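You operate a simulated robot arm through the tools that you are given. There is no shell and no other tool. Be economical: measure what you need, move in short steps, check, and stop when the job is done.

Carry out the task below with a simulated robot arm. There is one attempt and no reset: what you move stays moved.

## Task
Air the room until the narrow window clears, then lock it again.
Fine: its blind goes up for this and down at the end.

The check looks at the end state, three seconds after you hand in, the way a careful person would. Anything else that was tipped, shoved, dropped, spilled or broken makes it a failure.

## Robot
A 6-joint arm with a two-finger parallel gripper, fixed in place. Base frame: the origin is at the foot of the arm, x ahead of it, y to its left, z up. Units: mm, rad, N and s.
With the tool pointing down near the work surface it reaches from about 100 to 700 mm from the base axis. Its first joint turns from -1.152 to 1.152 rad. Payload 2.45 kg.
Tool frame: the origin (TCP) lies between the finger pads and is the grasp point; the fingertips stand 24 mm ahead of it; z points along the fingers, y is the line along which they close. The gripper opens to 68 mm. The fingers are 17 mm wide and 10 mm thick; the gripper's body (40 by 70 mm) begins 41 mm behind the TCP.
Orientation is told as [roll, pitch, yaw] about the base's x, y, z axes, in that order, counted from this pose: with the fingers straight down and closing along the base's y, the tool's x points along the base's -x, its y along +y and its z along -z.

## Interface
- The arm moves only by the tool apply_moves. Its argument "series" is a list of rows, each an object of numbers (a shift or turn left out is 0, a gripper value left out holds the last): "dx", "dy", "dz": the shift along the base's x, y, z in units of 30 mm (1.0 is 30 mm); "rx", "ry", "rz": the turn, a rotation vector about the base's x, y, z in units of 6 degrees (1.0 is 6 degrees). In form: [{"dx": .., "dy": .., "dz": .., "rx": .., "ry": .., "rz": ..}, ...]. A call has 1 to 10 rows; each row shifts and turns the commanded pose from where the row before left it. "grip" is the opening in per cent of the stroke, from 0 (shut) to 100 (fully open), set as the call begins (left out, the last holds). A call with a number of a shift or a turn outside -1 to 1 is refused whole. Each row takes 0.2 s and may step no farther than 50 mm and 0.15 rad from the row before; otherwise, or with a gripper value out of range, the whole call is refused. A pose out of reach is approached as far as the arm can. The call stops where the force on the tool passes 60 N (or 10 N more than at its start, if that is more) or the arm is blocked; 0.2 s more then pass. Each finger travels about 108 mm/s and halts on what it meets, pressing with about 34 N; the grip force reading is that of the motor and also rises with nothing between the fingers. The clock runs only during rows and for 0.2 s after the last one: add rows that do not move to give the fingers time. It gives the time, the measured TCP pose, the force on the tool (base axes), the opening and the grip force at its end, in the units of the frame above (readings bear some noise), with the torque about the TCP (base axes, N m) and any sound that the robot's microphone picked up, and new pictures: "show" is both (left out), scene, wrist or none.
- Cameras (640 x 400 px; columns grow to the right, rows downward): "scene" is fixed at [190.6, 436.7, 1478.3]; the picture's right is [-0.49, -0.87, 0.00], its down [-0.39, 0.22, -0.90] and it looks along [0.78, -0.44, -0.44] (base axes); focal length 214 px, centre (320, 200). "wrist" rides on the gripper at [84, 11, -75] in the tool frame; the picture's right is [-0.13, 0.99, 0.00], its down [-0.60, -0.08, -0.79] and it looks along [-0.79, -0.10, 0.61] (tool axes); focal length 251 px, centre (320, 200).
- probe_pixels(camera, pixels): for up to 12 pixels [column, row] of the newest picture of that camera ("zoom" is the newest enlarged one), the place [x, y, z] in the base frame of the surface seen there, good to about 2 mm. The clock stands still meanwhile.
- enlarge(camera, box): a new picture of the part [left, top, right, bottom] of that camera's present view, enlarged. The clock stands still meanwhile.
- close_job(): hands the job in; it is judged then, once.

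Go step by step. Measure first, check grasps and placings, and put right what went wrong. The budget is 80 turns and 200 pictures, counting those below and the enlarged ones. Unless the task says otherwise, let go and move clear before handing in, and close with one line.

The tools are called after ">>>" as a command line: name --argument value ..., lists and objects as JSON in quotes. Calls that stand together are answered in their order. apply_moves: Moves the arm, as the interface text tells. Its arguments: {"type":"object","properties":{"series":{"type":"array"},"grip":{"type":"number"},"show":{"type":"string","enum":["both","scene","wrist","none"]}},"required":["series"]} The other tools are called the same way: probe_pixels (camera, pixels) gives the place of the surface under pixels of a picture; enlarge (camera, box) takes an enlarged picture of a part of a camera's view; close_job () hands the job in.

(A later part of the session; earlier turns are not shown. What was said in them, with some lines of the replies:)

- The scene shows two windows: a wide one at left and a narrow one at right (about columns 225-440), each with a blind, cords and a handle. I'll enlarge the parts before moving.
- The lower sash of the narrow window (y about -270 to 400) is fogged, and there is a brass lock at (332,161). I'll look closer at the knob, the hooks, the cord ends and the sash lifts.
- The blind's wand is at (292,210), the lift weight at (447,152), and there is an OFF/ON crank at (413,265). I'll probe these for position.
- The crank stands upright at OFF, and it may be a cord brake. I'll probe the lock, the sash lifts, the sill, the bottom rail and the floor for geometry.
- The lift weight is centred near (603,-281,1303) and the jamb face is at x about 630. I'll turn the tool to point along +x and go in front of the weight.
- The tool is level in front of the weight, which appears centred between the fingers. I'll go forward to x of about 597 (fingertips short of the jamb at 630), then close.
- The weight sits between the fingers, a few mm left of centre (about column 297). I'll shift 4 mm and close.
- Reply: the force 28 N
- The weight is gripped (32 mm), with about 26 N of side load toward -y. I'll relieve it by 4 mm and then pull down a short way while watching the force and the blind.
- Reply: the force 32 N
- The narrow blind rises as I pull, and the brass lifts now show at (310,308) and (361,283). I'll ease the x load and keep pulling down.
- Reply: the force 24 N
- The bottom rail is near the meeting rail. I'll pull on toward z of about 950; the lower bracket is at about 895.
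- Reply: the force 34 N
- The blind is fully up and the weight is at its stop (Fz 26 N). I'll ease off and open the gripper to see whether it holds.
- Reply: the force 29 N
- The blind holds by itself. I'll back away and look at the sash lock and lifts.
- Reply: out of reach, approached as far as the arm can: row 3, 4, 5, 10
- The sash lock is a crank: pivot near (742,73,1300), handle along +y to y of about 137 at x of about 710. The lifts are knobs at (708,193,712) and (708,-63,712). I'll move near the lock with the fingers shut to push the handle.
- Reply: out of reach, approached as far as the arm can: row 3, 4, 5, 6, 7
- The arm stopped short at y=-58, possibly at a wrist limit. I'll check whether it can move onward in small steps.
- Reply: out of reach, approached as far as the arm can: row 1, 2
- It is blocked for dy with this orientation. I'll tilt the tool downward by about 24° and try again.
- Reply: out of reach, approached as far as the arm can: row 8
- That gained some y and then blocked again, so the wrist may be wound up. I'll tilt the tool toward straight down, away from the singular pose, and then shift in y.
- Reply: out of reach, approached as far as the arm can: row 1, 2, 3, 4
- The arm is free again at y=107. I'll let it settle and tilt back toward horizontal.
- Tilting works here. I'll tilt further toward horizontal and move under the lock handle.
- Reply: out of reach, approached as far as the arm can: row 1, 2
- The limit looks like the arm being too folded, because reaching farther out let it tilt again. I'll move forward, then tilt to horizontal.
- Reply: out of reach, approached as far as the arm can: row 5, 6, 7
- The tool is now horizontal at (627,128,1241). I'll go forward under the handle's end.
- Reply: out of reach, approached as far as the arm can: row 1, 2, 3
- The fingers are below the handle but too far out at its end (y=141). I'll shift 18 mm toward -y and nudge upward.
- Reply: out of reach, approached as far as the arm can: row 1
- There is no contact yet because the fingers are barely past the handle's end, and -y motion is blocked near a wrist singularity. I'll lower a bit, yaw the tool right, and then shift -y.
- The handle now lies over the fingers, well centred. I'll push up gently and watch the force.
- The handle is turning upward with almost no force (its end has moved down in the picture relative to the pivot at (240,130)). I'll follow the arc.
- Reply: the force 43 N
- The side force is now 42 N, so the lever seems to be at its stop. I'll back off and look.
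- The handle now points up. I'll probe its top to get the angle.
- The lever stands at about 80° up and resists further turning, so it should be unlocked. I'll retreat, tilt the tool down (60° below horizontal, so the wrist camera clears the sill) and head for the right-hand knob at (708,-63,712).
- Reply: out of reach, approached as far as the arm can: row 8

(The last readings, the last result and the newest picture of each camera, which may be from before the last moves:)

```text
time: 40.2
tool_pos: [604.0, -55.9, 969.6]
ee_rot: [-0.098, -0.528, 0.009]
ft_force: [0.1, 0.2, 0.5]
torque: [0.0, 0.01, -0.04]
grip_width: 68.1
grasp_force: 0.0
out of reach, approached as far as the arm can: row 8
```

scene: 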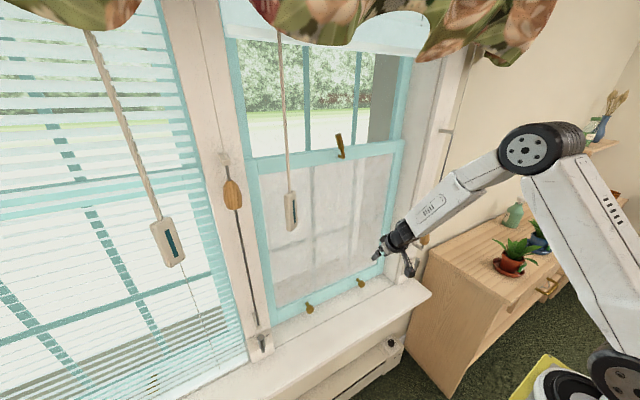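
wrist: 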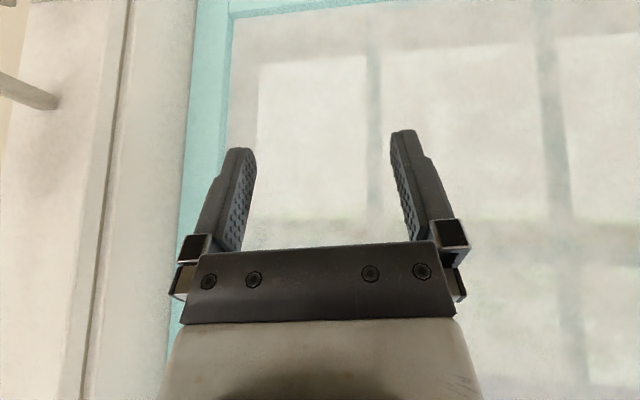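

The tool is nearly in line with the forearm here. I'll move outward in x and then descend.

>>> apply_moves --series '[{"dx": 0.7}, {"dx": 0.7}, {"dx": 0.7}, {"dz": -1}, {"dz": -1}, {"dz": -1}, {"dz": -1}, {"dz": -1}, {}]'

```text
time: 42.2
tool_pos: [667.1, -55.6, 818.0]
ee_rot: [-0.099, -0.529, 0.01]
ft_force: [0.7, -0.7, 0.7]
torque: [-0.02, 0.0, -0.02]
grip_width: 68.3
grasp_force: 0.0
```

scene: 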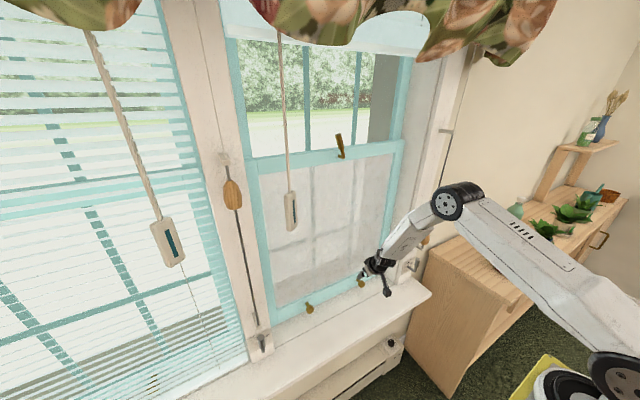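
wrist: 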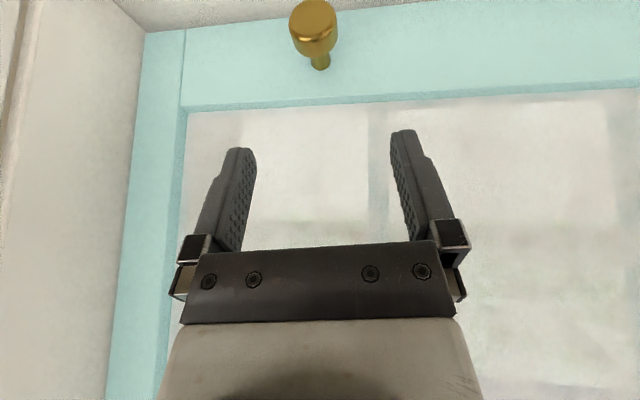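

The knob shows at (314,30) of the wrist view, nicely centred. I'll probe it.

>>> probe_pixels --camera "wrist" --pixels '[[314, 15], [314, 35], [318, 64], [296, 35], [333, 35], [320, 95]]'

```text
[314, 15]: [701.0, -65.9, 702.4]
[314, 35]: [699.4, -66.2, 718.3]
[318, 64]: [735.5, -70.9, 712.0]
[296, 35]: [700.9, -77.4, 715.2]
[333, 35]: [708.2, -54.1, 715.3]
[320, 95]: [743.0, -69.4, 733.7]
```

The knob's head is centred near (709,-66,708) with a radius of about 13. I'll straddle it from above.

>>> apply_moves --series '[{"dx": 0.7, "dy": -0.2, "dz": -0.5}, {"dx": 0.6, "dy": -0.15, "dz": -0.5}, {"dz": -0.7}, {"dz": -0.7}, {"dz": -0.7}, {"dz": -0.5}, {}]'

```text
time: 43.8
tool_pos: [703.9, -66.1, 714.9]
ee_rot: [-0.104, -0.528, 0.01]
ft_force: [-0.5, -0.7, 0.1]
torque: [0.01, 0.02, 0.0]
grip_width: 68.3
grasp_force: 0.0
out of reach, approached as far as the arm can: row 2
```

scene: 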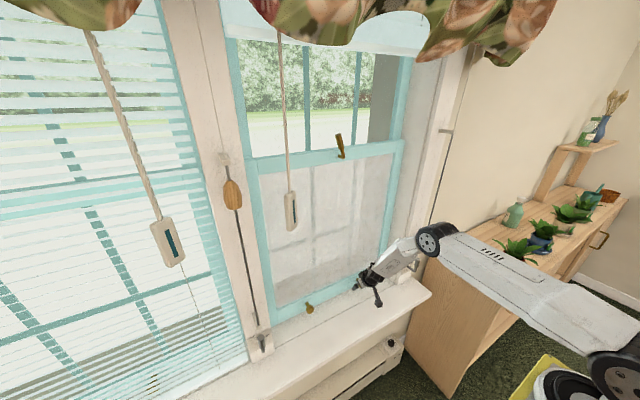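
wrist: 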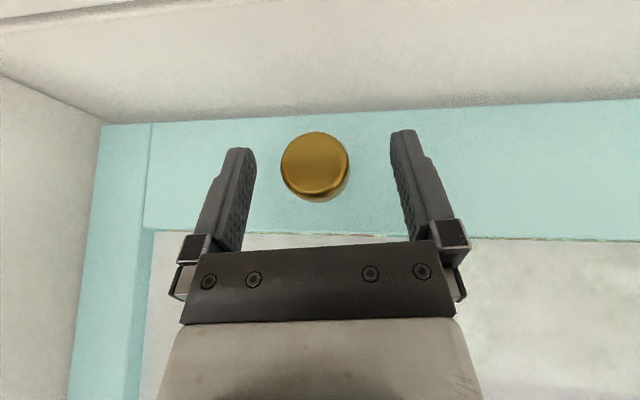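

The knob is between the fingers. I'll close and lift a little, watching the force.

>>> apply_moves --series '[{}, {}, {}, {}]' --grip 0 --show "none"

>>> apply_moves --series '[{"dz": 0.2}, {"dz": 0.2}, {"dz": 0.2}, {"dz": 0.2}, {}]'

```text
time: 44.8
tool_pos: [703.5, -67.3, 714.7]
ee_rot: [-0.101, -0.528, 0.01]
ft_force: [0.9, -15.2, -3.0]
torque: [-0.28, -0.15, -0.3]
grip_width: 31.2
grasp_force: 45.1
```

```text
time: 46.0
tool_pos: [703.2, -67.6, 738.8]
ee_rot: [-0.102, -0.53, 0.009]
ft_force: [5.9, -21.0, -9.0]
torque: [-0.3, 0.13, -0.28]
grip_width: 31.2
grasp_force: 44.0
```

scene: 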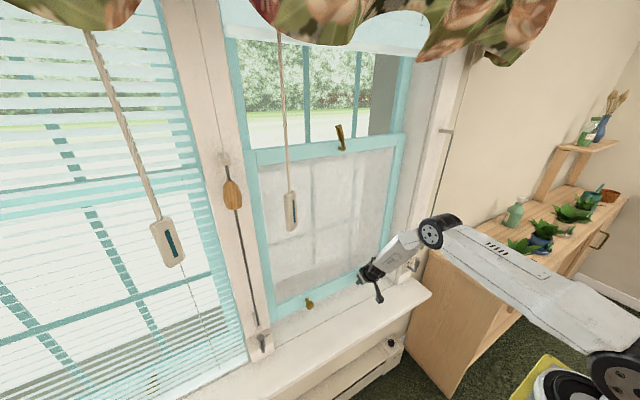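
wrist: 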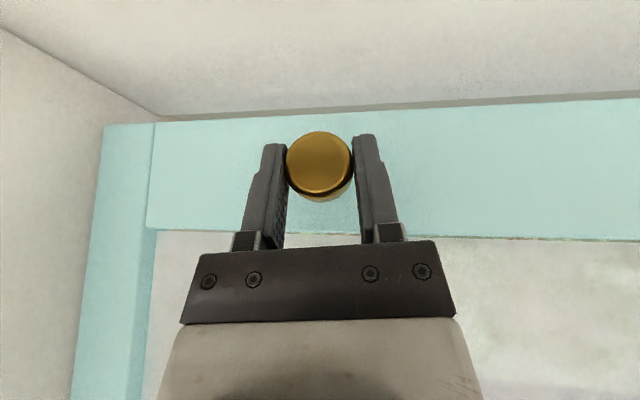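

The sash rises freely. I'll lift it by about 130 mm more, below the raised blind, and then wait for the fog to clear.

>>> apply_moves --series '[{"dy": -0.08}, {"dz": 0.6}, {"dz": 0.6}, {"dz": 0.6}, {"dz": 0.6}, {"dz": 0.6}, {"dz": 0.6}, {"dz": 0.6}, {}]'

```text
time: 48.0
tool_pos: [702.6, -66.6, 865.0]
ee_rot: [-0.099, -0.529, 0.012]
ft_force: [1.9, 10.5, -3.2]
torque: [0.14, 0.4, -0.08]
grip_width: 31.5
grasp_force: 44.2
```

scene: 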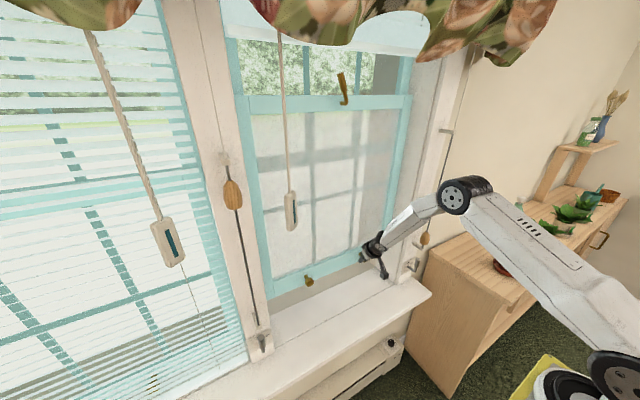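
wrist: 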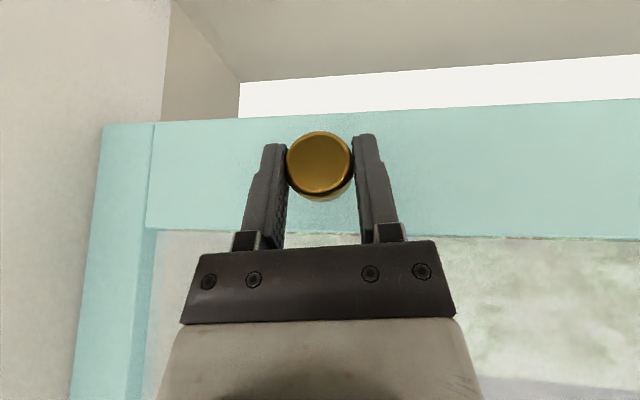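

The sash is up 150 mm and the fog is thinning. I'll hold and wait.

>>> apply_moves --series '[{}, {}, {}, {}, {}, {}, {}, {}, {}, {}]' --show "none"

>>> apply_moves --series '[{}, {}, {}, {}, {}, {}, {}, {}, {}, {}]' --show "none"

>>> apply_moves --series '[{}, {}, {}, {}, {}, {}, {}, {}, {}, {}]' --show "none"

>>> apply_moves --series '[{}, {}, {}, {}, {}, {}, {}, {}, {}, {}]' --show "scene"

```text
time: 50.2
tool_pos: [702.7, -67.7, 865.2]
ee_rot: [-0.101, -0.53, 0.013]
ft_force: [1.1, 19.3, -1.1]
torque: [0.01, -0.15, 0.23]
grip_width: 31.0
grasp_force: 44.5
```

```text
time: 52.4
tool_pos: [703.2, -66.7, 863.8]
ee_rot: [-0.102, -0.53, 0.012]
ft_force: [4.3, 19.4, -3.2]
torque: [0.03, -0.03, 0.2]
grip_width: 31.3
grasp_force: 44.8
```

```text
time: 54.6
tool_pos: [703.4, -67.9, 864.8]
ee_rot: [-0.103, -0.529, 0.012]
ft_force: [4.9, 18.9, -3.2]
torque: [0.04, 0.01, 0.15]
grip_width: 31.4
grasp_force: 44.5
```

```text
time: 56.8
tool_pos: [703.6, -68.2, 864.2]
ee_rot: [-0.103, -0.528, 0.012]
ft_force: [4.2, 18.8, -4.6]
torque: [0.06, 0.04, 0.14]
grip_width: 31.0
grasp_force: 44.6
```

scene: 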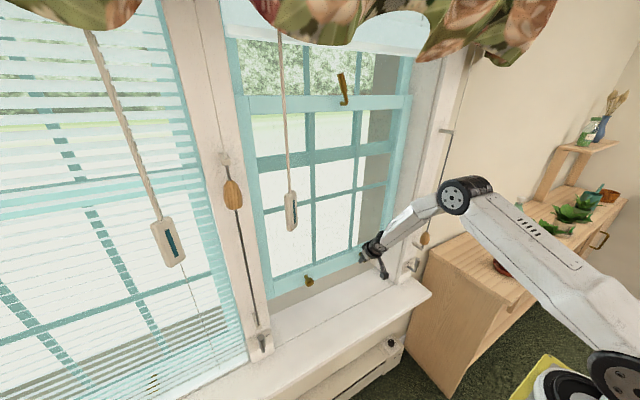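

The glass looks clear. I'll enlarge to check for any leftover fog.

>>> enlarge --camera "scene" --box '[230, 30, 420, 300]'

>>> apply_moves --series '[{}, {}, {}, {}, {}, {}, {}, {}, {}, {}]' --show "none"

>>> apply_moves --series '[{}, {}, {}, {}, {}, {}, {}, {}, {}, {}]' --show "none"

>>> enlarge --camera "scene" --box '[230, 30, 420, 300]'

```text
1.48 times, centred on (325, 165) of scene
```

zoom: 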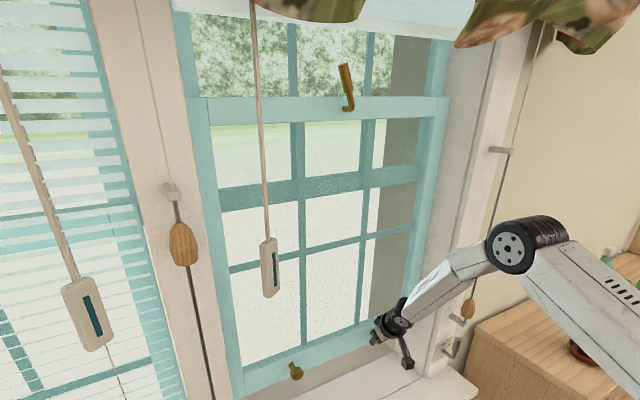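

```text
time: 59.0
tool_pos: [703.4, -67.7, 865.2]
ee_rot: [-0.101, -0.528, 0.012]
ft_force: [4.4, 19.2, -5.6]
torque: [0.06, 0.02, 0.16]
grip_width: 31.3
grasp_force: 44.4
```

```text
time: 61.2
tool_pos: [702.6, -67.8, 864.6]
ee_rot: [-0.101, -0.529, 0.012]
ft_force: [3.9, 19.7, -4.7]
torque: [0.0, 0.01, 0.17]
grip_width: 31.1
grasp_force: 44.4
```

```text
1.48 times, centred on (325, 165) of scene
```

zoom: 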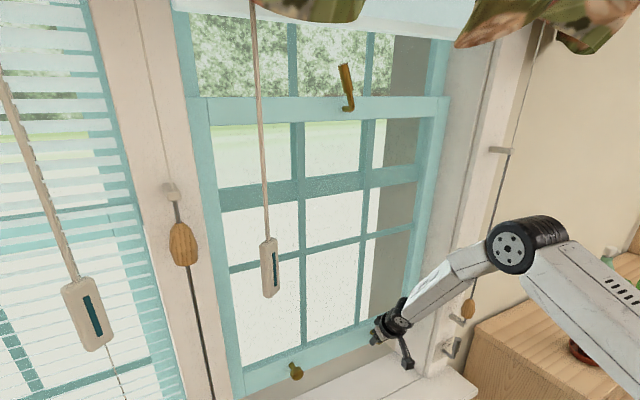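

The glass is clear and unchanged over the last 4 s. I'll lower the sash to the sill.

>>> apply_moves --series '[{"dz": -0.6}, {"dz": -0.6}, {"dz": -0.6}, {"dz": -0.6}, {"dz": -0.6}, {"dz": -0.6}, {"dz": -0.6}, {"dz": -0.5}, {}]' --show "none"

>>> apply_moves --series '[{"dz": -0.15}, {"dz": -0.15}, {"dz": -0.1}, {}]'

```text
time: 63.2
tool_pos: [702.5, -68.3, 722.4]
ee_rot: [-0.1, -0.527, 0.013]
ft_force: [3.7, 19.9, -1.4]
torque: [-0.06, -0.41, 0.33]
grip_width: 30.9
grasp_force: 44.5
```

```text
time: 64.2
tool_pos: [702.9, -67.4, 710.6]
ee_rot: [-0.1, -0.529, 0.014]
ft_force: [3.0, 20.7, -0.9]
torque: [0.11, -0.13, 0.19]
grip_width: 31.4
grasp_force: 44.9
```

scene: 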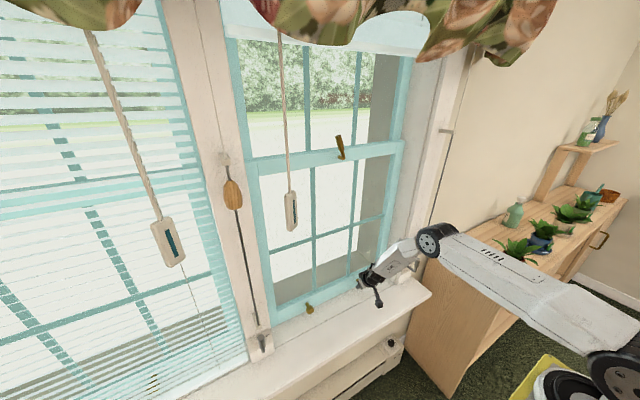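
wrist: 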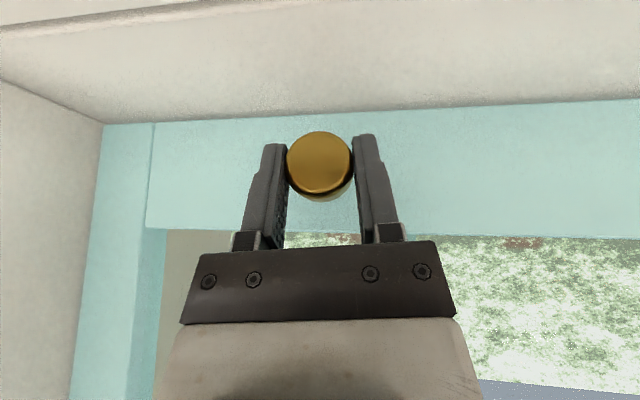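

There is no sill contact force yet. I'll press down in small steps until it seats.

>>> apply_moves --series '[{"dz": -0.1}, {"dz": -0.1}, {}]' --show "none"

>>> probe_pixels --camera "scene" --pixels '[[310, 309], [308, 305], [345, 150]]'

```text
time: 65.0
tool_pos: [703.4, -67.7, 707.6]
ee_rot: [-0.102, -0.533, 0.014]
ft_force: [-17.7, 23.0, 35.0]
torque: [0.13, -0.18, 0.26]
grip_width: 31.5
grasp_force: 44.7
```

```text
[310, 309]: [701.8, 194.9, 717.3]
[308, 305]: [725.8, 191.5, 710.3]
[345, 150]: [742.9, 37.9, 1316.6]
```

The sash is seated (Fz 35 N, and the knob heights match those at the start). I'll ease, open, and lift clear.

>>> apply_moves --series '[{"dz": 0.12}, {}]' --show "none"

>>> apply_moves --series '[{}, {}, {}, {"dz": 0.3}, {"dz": 0.7}, {"dz": 0.7}, {"dz": 0.7}, {"dz": 0.7, "dx": -0.5}, {"dz": 0.7, "dx": -0.5}]' --grip 100

```text
time: 65.6
tool_pos: [704.6, -68.7, 708.0]
ee_rot: [-0.104, -0.531, 0.012]
ft_force: [23.3, 18.9, -10.4]
torque: [-0.25, -0.67, 0.12]
grip_width: 31.5
grasp_force: 44.2
```

```text
time: 67.6
tool_pos: [672.5, -70.0, 822.6]
ee_rot: [-0.102, -0.528, 0.013]
ft_force: [-0.2, -0.2, -0.4]
torque: [-0.02, -0.01, -0.02]
grip_width: 68.2
grasp_force: 0.0
```

scene: 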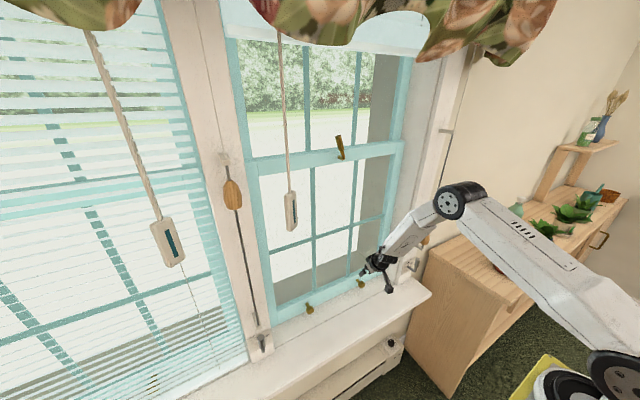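
wrist: 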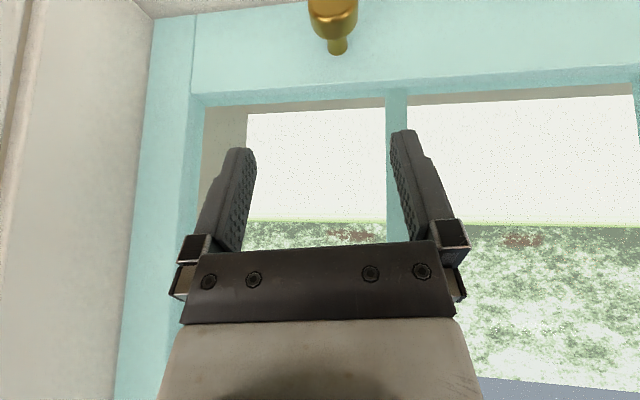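

Now the relock. I'll shut the fingers and rise to the right of the upright handle, with the tool 30° below horizontal, to push the handle left and down.

>>> apply_moves --series '[{"dz": 1, "dx": -0.3}, {"dz": 1, "dx": -0.3}, {"dz": 1}, {"dz": 1}, {"dz": 1}, {"dz": 1}, {"dz": 1}, {"dz": 1}, {"dz": 1}, {"dz": 1}]' --grip 0 --show "none"

>>> apply_moves --series '[{"dz": 1, "dy": 0.4}, {"dz": 1, "dy": 0.4}, {"dz": 1, "dy": 0.4, "ry": -1}, {"dz": 1, "dy": 0.4, "ry": -1}, {"dz": 1, "dy": 0.4, "ry": -1}, {"dz": 1, "dy": 0.4, "ry": -1}, {"dz": 1, "dy": 0.4, "ry": -1}, {"dz": 0.6, "dy": 0.4}, {}]'

```text
time: 69.8
tool_pos: [653.7, -70.5, 1109.3]
ee_rot: [-0.099, -0.528, 0.01]
ft_force: [0.8, 0.6, 0.0]
torque: [-0.02, 0.01, 0.0]
grip_width: 0.0
grasp_force: 23.9
out of reach, approached as far as the arm can: row 3, 4
```

```text
time: 71.8
tool_pos: [653.3, 25.7, 1336.3]
ee_rot: [-0.112, -1.052, 0.019]
ft_force: [-0.9, -0.2, 0.7]
torque: [0.0, 0.01, 0.0]
grip_width: 0.1
grasp_force: 23.9
```

scene: 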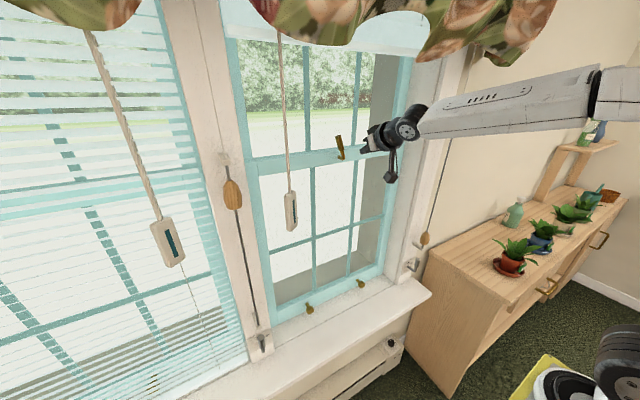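
wrist: 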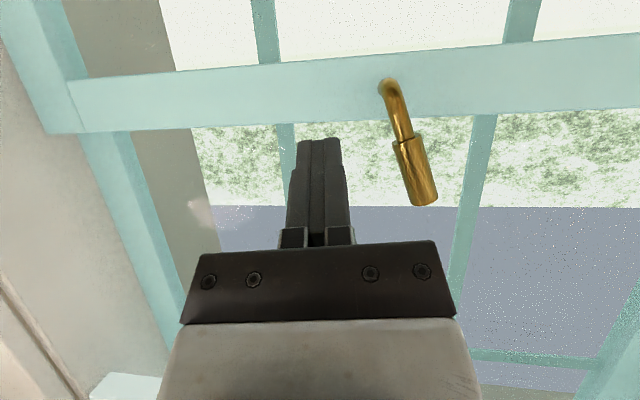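

The tool is beside the upright handle. I'll go in to x=703 at its right side.

>>> apply_moves --series '[{"dz": 0.6}, {"dx": 0.6}, {"dx": 0.6}, {"dx": 0.45}, {}]' --show "wrist"

```text
time: 73.0
tool_pos: [703.5, 25.0, 1354.4]
ee_rot: [-0.112, -1.052, 0.02]
ft_force: [0.4, 0.0, -0.1]
torque: [0.0, -0.01, -0.01]
grip_width: 0.1
grasp_force: 24.0
```

wrist: 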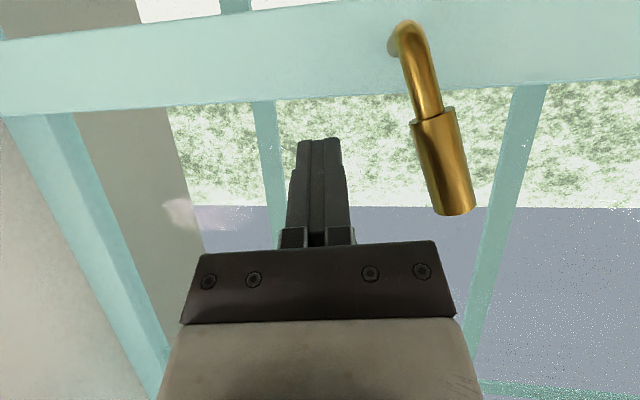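

The fingers are right of the handle at the proper height. I'll sweep left and down along the arc.

>>> apply_moves --series '[{"dy": 0.7}, {"dy": 0.6, "dz": 0.08}, {"dy": 0.6}, {"dy": 0.58, "dz": -0.2}, {"dy": 0.48, "dz": -0.4}, {"dy": 0.2, "dz": -0.3}, {}]'

```text
time: 74.6
tool_pos: [704.3, 121.0, 1330.9]
ee_rot: [-0.113, -1.053, 0.021]
ft_force: [-0.2, -0.8, 0.5]
torque: [0.03, 0.01, -0.03]
grip_width: 0.1
grasp_force: 23.5
```

scene: 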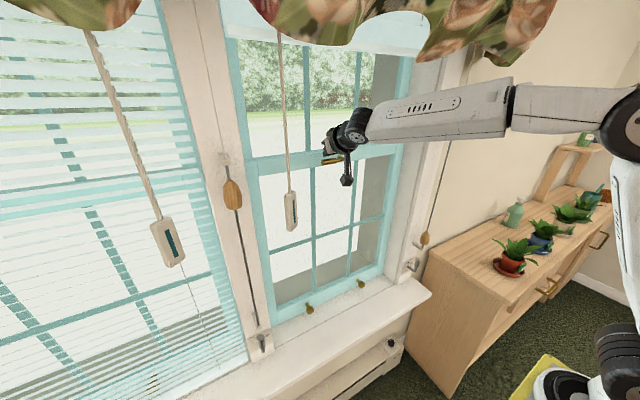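
wrist: 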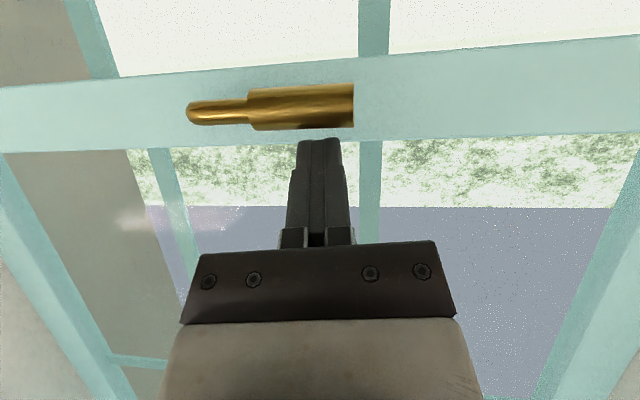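

The handle is nearly horizontal again. I'll press it down to its stop in small steps.

>>> apply_moves --series '[{"dz": -0.15}, {"dz": -0.15}, {"dz": -0.1}, {"dz": -0.1}, {"dz": -0.1}, {"dz": -0.1}, {}]' --show "wrist"

```text
time: 76.2
tool_pos: [704.1, 121.4, 1320.1]
ee_rot: [-0.098, -1.074, 0.01]
ft_force: [5.8, -0.6, 39.1]
torque: [-0.09, -0.59, -0.09]
grip_width: 0.0
grasp_force: 24.0
```

wrist: 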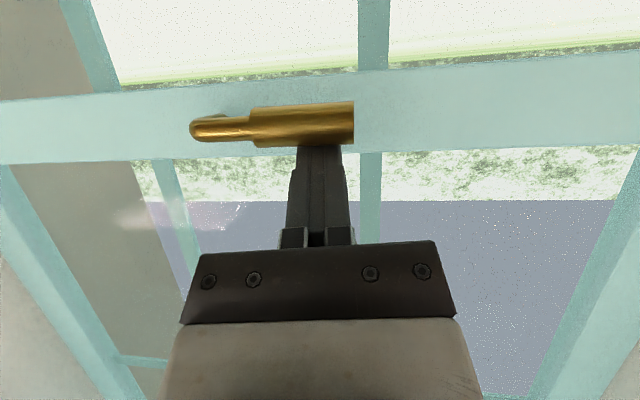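

The handle is at its stop (Fz 39 N). I'll lift off, retreat, and measure the handle against its first position.

>>> apply_moves --series '[{"dz": 0.5}, {"dz": 0.5}, {"dx": -0.7}, {"dx": -0.7, "dy": -0.5}, {"dy": -1}, {"dy": -1}, {"dy": -1}, {}]' --show "none"

>>> enlarge --camera "scene" --box '[310, 145, 360, 175]'

>>> probe_pixels --camera "scene" --pixels '[[325, 163], [329, 162], [334, 160], [341, 159], [310, 309]]'

```text
time: 78.0
tool_pos: [662.0, 15.5, 1339.6]
ee_rot: [-0.112, -1.053, 0.018]
ft_force: [-1.0, 0.9, -0.5]
torque: [0.03, 0.0, -0.03]
grip_width: 0.0
grasp_force: 23.9
```

```text
12.80 times, centred on (335, 160) of scene
```

zoom: 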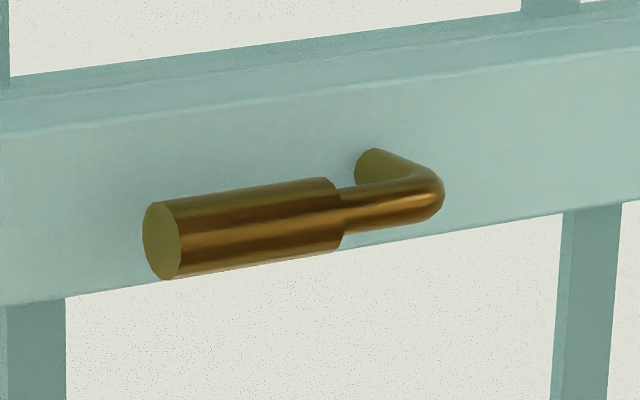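

```text
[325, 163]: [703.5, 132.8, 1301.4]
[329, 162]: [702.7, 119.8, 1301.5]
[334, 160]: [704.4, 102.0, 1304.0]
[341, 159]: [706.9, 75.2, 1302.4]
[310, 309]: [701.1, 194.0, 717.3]
```

The handle is exactly as it was at the start: locked. Next, the blind: I'll go back toward the weight at (603,-288,955), in front of its rod.

>>> apply_moves --series '[{"dx": -0.4, "dy": -1}, {"dx": -0.4, "dy": -1}, {"dx": -0.4, "dy": -1}, {"dx": -0.4, "dy": -1}, {"dx": -0.4, "dy": -1}, {"dx": -0.4, "dy": -1}, {"dx": -0.4, "dy": -1}, {"dx": -0.4, "dy": -1}, {"dy": -1}, {"dy": -1}]' --show "none"

>>> apply_moves --series '[{"dz": -1, "ry": -1}, {"dz": -1, "ry": -1}, {"dz": -1, "ry": -1}, {"dz": -1, "ry": -1}, {"dz": -1, "ry": -1}, {"dz": -1, "rz": 0.9}, {"dz": -1}, {"dz": -1}, {}]' --grip 100

```text
time: 80.2
tool_pos: [565.7, -283.5, 1338.8]
ee_rot: [-0.112, -1.053, 0.02]
ft_force: [0.5, -0.3, -0.4]
torque: [-0.01, -0.02, 0.04]
grip_width: 0.2
grasp_force: 23.3
```

```text
time: 82.2
tool_pos: [566.1, -285.6, 1098.7]
ee_rot: [-2.164, -1.56, 2.164]
ft_force: [0.5, 1.0, 0.4]
torque: [-0.01, -0.03, 0.03]
grip_width: 68.1
grasp_force: 0.1
```

scene: 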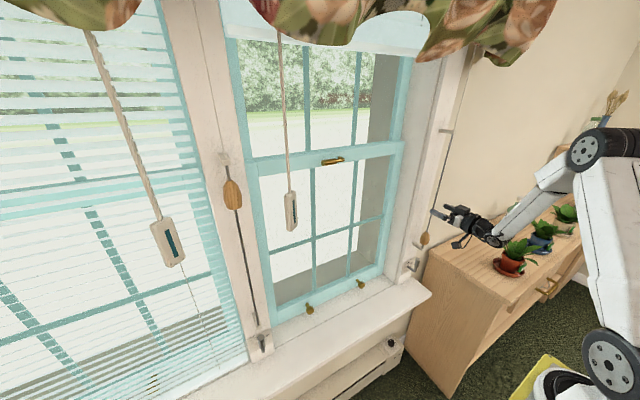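
wrist: 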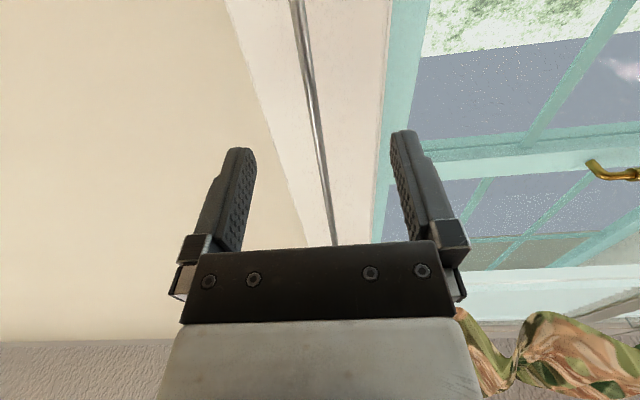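

The rod runs between the fingers. I'll descend to z of about 957, then move in over the weight.

>>> apply_moves --series '[{"dz": -1, "dx": -0.3}, {"dz": -1}, {"dz": -1}, {"dz": -1}, {"dz": -0.75, "dy": -0.1}, {"dx": 0.65}, {"dx": 0.65}, {}]'

```text
time: 84.0
tool_pos: [596.4, -287.2, 956.0]
ee_rot: [-2.196, -1.56, 2.196]
ft_force: [0.0, 0.0, 0.0]
torque: [-0.01, -0.02, 0.01]
grip_width: 68.1
grasp_force: 0.2
```

scene: 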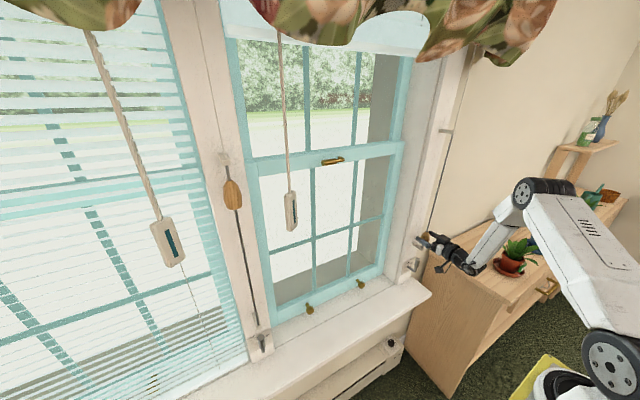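
wrist: 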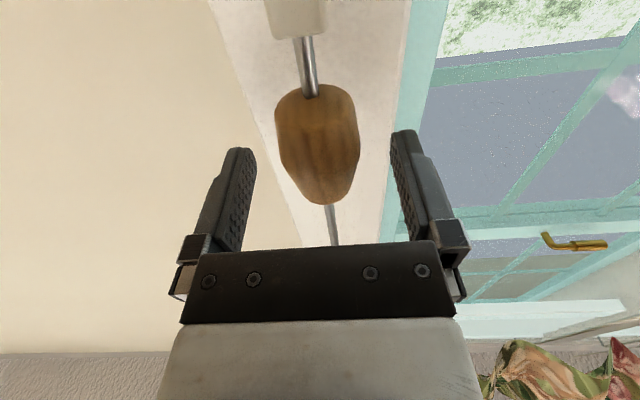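

The weight is straddled as before. I'll grip it and raise it smoothly.

>>> apply_moves --series '[{}, {}, {}]' --grip 0 --show "none"

>>> apply_moves --series '[{"dz": 0.6}, {"dz": 0.6}, {"dz": 0.6}, {"dz": 0.6}, {"dz": 0.6}, {"dz": 0.6}, {"dz": 0.6}, {"dz": 0.6}, {"dz": 0.6}, {}]' --show "scene"

```text
time: 84.8
tool_pos: [595.9, -287.2, 955.8]
ee_rot: [-2.164, -1.559, 2.167]
ft_force: [0.2, 10.4, 2.5]
torque: [0.17, -0.07, 0.08]
grip_width: 32.0
grasp_force: 44.9
```

```text
time: 87.0
tool_pos: [595.8, -286.9, 1118.5]
ee_rot: [-2.26, -1.557, 2.258]
ft_force: [0.5, 5.8, 2.9]
torque: [0.13, 0.1, 0.08]
grip_width: 32.4
grasp_force: 44.9
```

scene: 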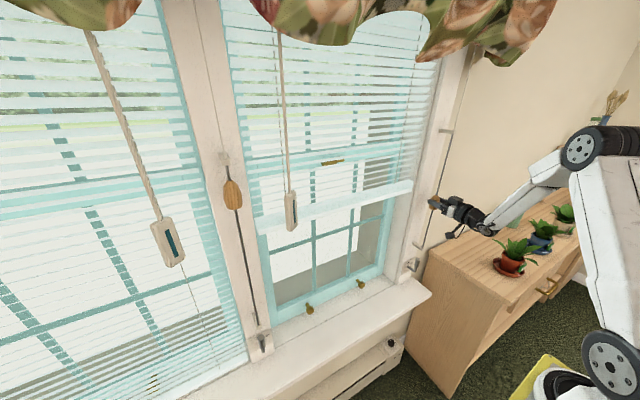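

The blind is coming down smoothly. I'll raise the weight the remaining ~185 mm.

>>> apply_moves --series '[{"dz": 0.6}, {"dz": 0.6}, {"dz": 0.6}, {"dz": 0.6}, {"dz": 0.6}, {"dz": 0.6}, {"dz": 0.6}, {"dz": 0.6}, {"dz": 0.6}, {"dz": 0.6}]' --show "none"

>>> apply_moves --series '[{"dz": 0.2}, {}]'

```text
time: 89.2
tool_pos: [595.5, -286.1, 1300.8]
ee_rot: [-2.238, -1.557, 2.235]
ft_force: [7.9, 2.5, 4.1]
torque: [0.08, 0.09, -0.08]
grip_width: 32.1
grasp_force: 44.7
```

```text
time: 89.8
tool_pos: [597.2, -287.5, 1305.8]
ee_rot: [-2.202, -1.56, 2.201]
ft_force: [0.3, 4.0, 1.1]
torque: [0.18, 0.11, 0.04]
grip_width: 32.3
grasp_force: 44.7
```

scene: 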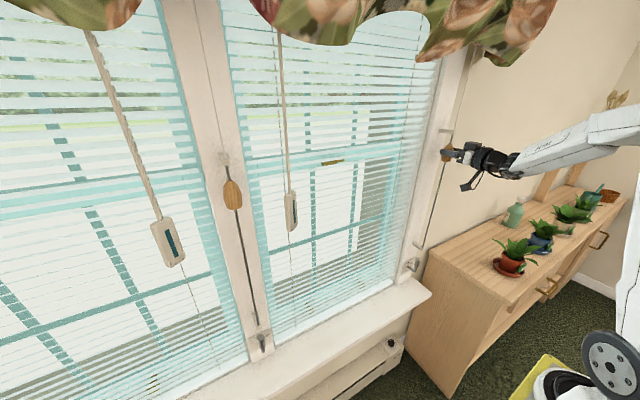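
wrist: 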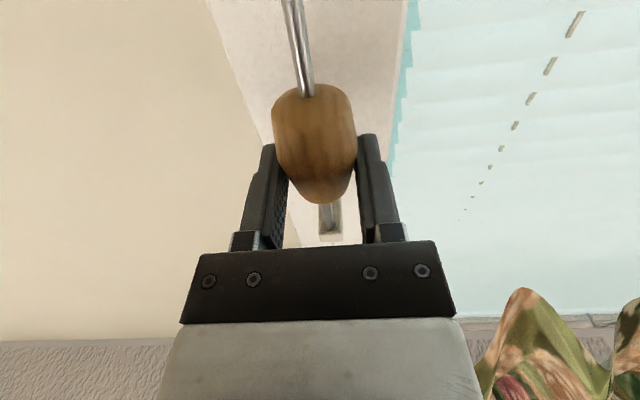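

The blind looks fully down. I'll nudge up to find the top stop, then compare the bottom rail with the first picture.

>>> apply_moves --series '[{"dz": 0.1}, {"dz": 0.1}, {}]' --show "none"

>>> enlarge --camera "scene" --box '[290, 260, 400, 340]'

>>> enlarge --camera "scene" --box '[220, 20, 460, 170]'

```text
time: 90.6
tool_pos: [596.4, -287.6, 1306.5]
ee_rot: [-1.166, -1.564, 1.165]
ft_force: [-13.4, 5.5, -19.1]
torque: [0.09, 0.29, 0.12]
grip_width: 32.2
grasp_force: 45.2
```

```text
5.00 times, centred on (345, 300) of scene
```

zoom: 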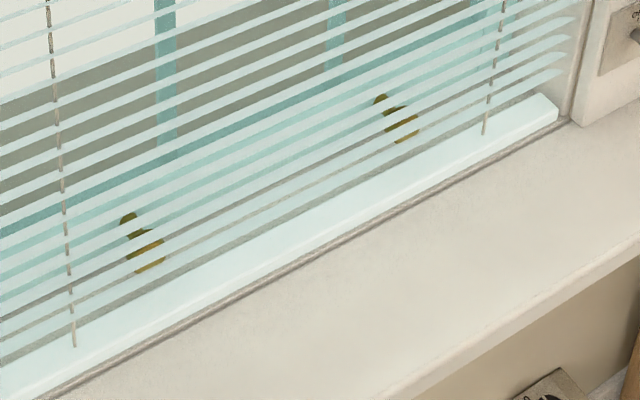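

```text
2.67 times, centred on (340, 95) of scene
```

zoom: 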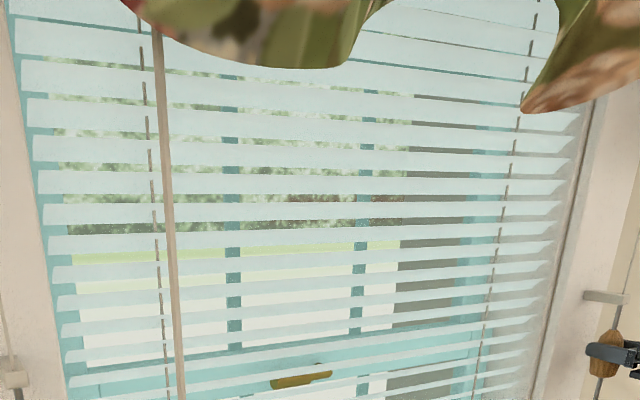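

The bottom rail matches its first position exactly and the weight is at its top stop. I'll ease, release and back away.

>>> apply_moves --series '[{"dz": -0.1}, {}]' --show "none"

>>> apply_moves --series '[{}, {}, {}, {"dx": -0.7}, {"dx": -0.7}, {"dx": -0.7}, {"dx": -0.7}, {}, {}]' --grip 100

>>> enlarge --camera "scene" --box '[290, 260, 400, 340]'

>>> probe_pixels --camera "scene" --pixels '[[448, 148], [447, 152], [332, 161]]'

```text
time: 91.2
tool_pos: [594.9, -287.1, 1305.6]
ee_rot: [-2.15, -1.559, 2.149]
ft_force: [-8.9, 4.2, -13.8]
torque: [0.02, 0.32, 0.02]
grip_width: 32.2
grasp_force: 45.2
```

```text
time: 93.2
tool_pos: [512.2, -286.6, 1307.3]
ee_rot: [-2.16, -1.559, 2.16]
ft_force: [0.4, -0.2, 0.5]
torque: [-0.04, -0.01, 0.0]
grip_width: 68.1
grasp_force: 0.1
```

scene: 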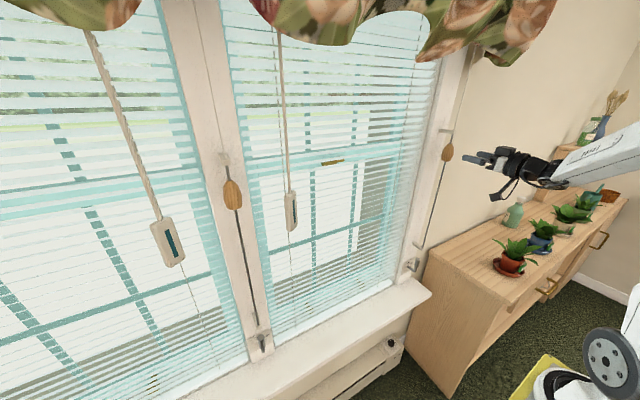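
wrist: 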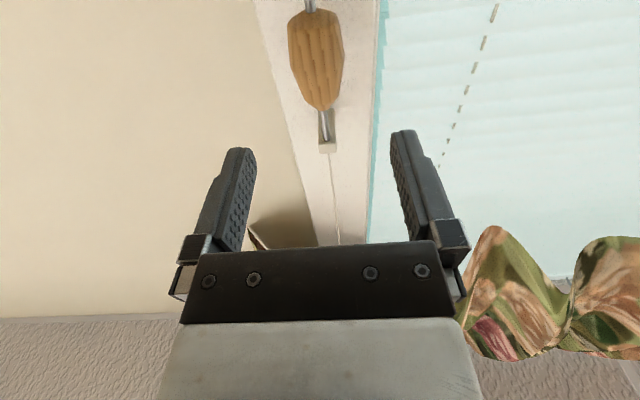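

```text
5.00 times, centred on (345, 300) of scene
```

zoom: 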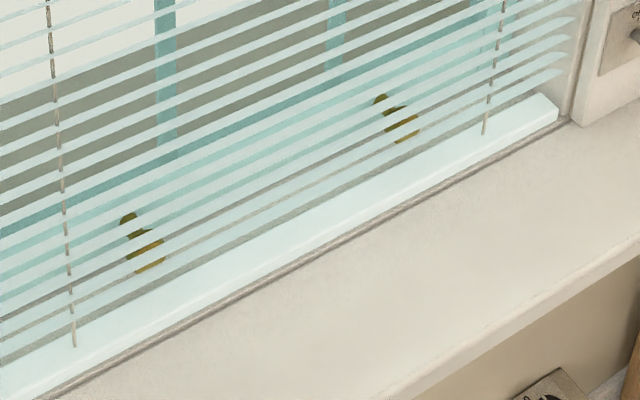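

```text
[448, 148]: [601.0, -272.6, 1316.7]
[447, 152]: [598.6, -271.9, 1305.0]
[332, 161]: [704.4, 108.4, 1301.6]
```

The window glass is clear, the sash is shut and locked, the blind is down, and everything else matches the first picture, so I'm handing in.

>>> close_job

```text
The job is handed in.
```

I aired the room until the narrow window was clear, then shut and locked it and lowered its blind. The lock handle, blind and cord weight all measured back at their starting positions before I handed in.
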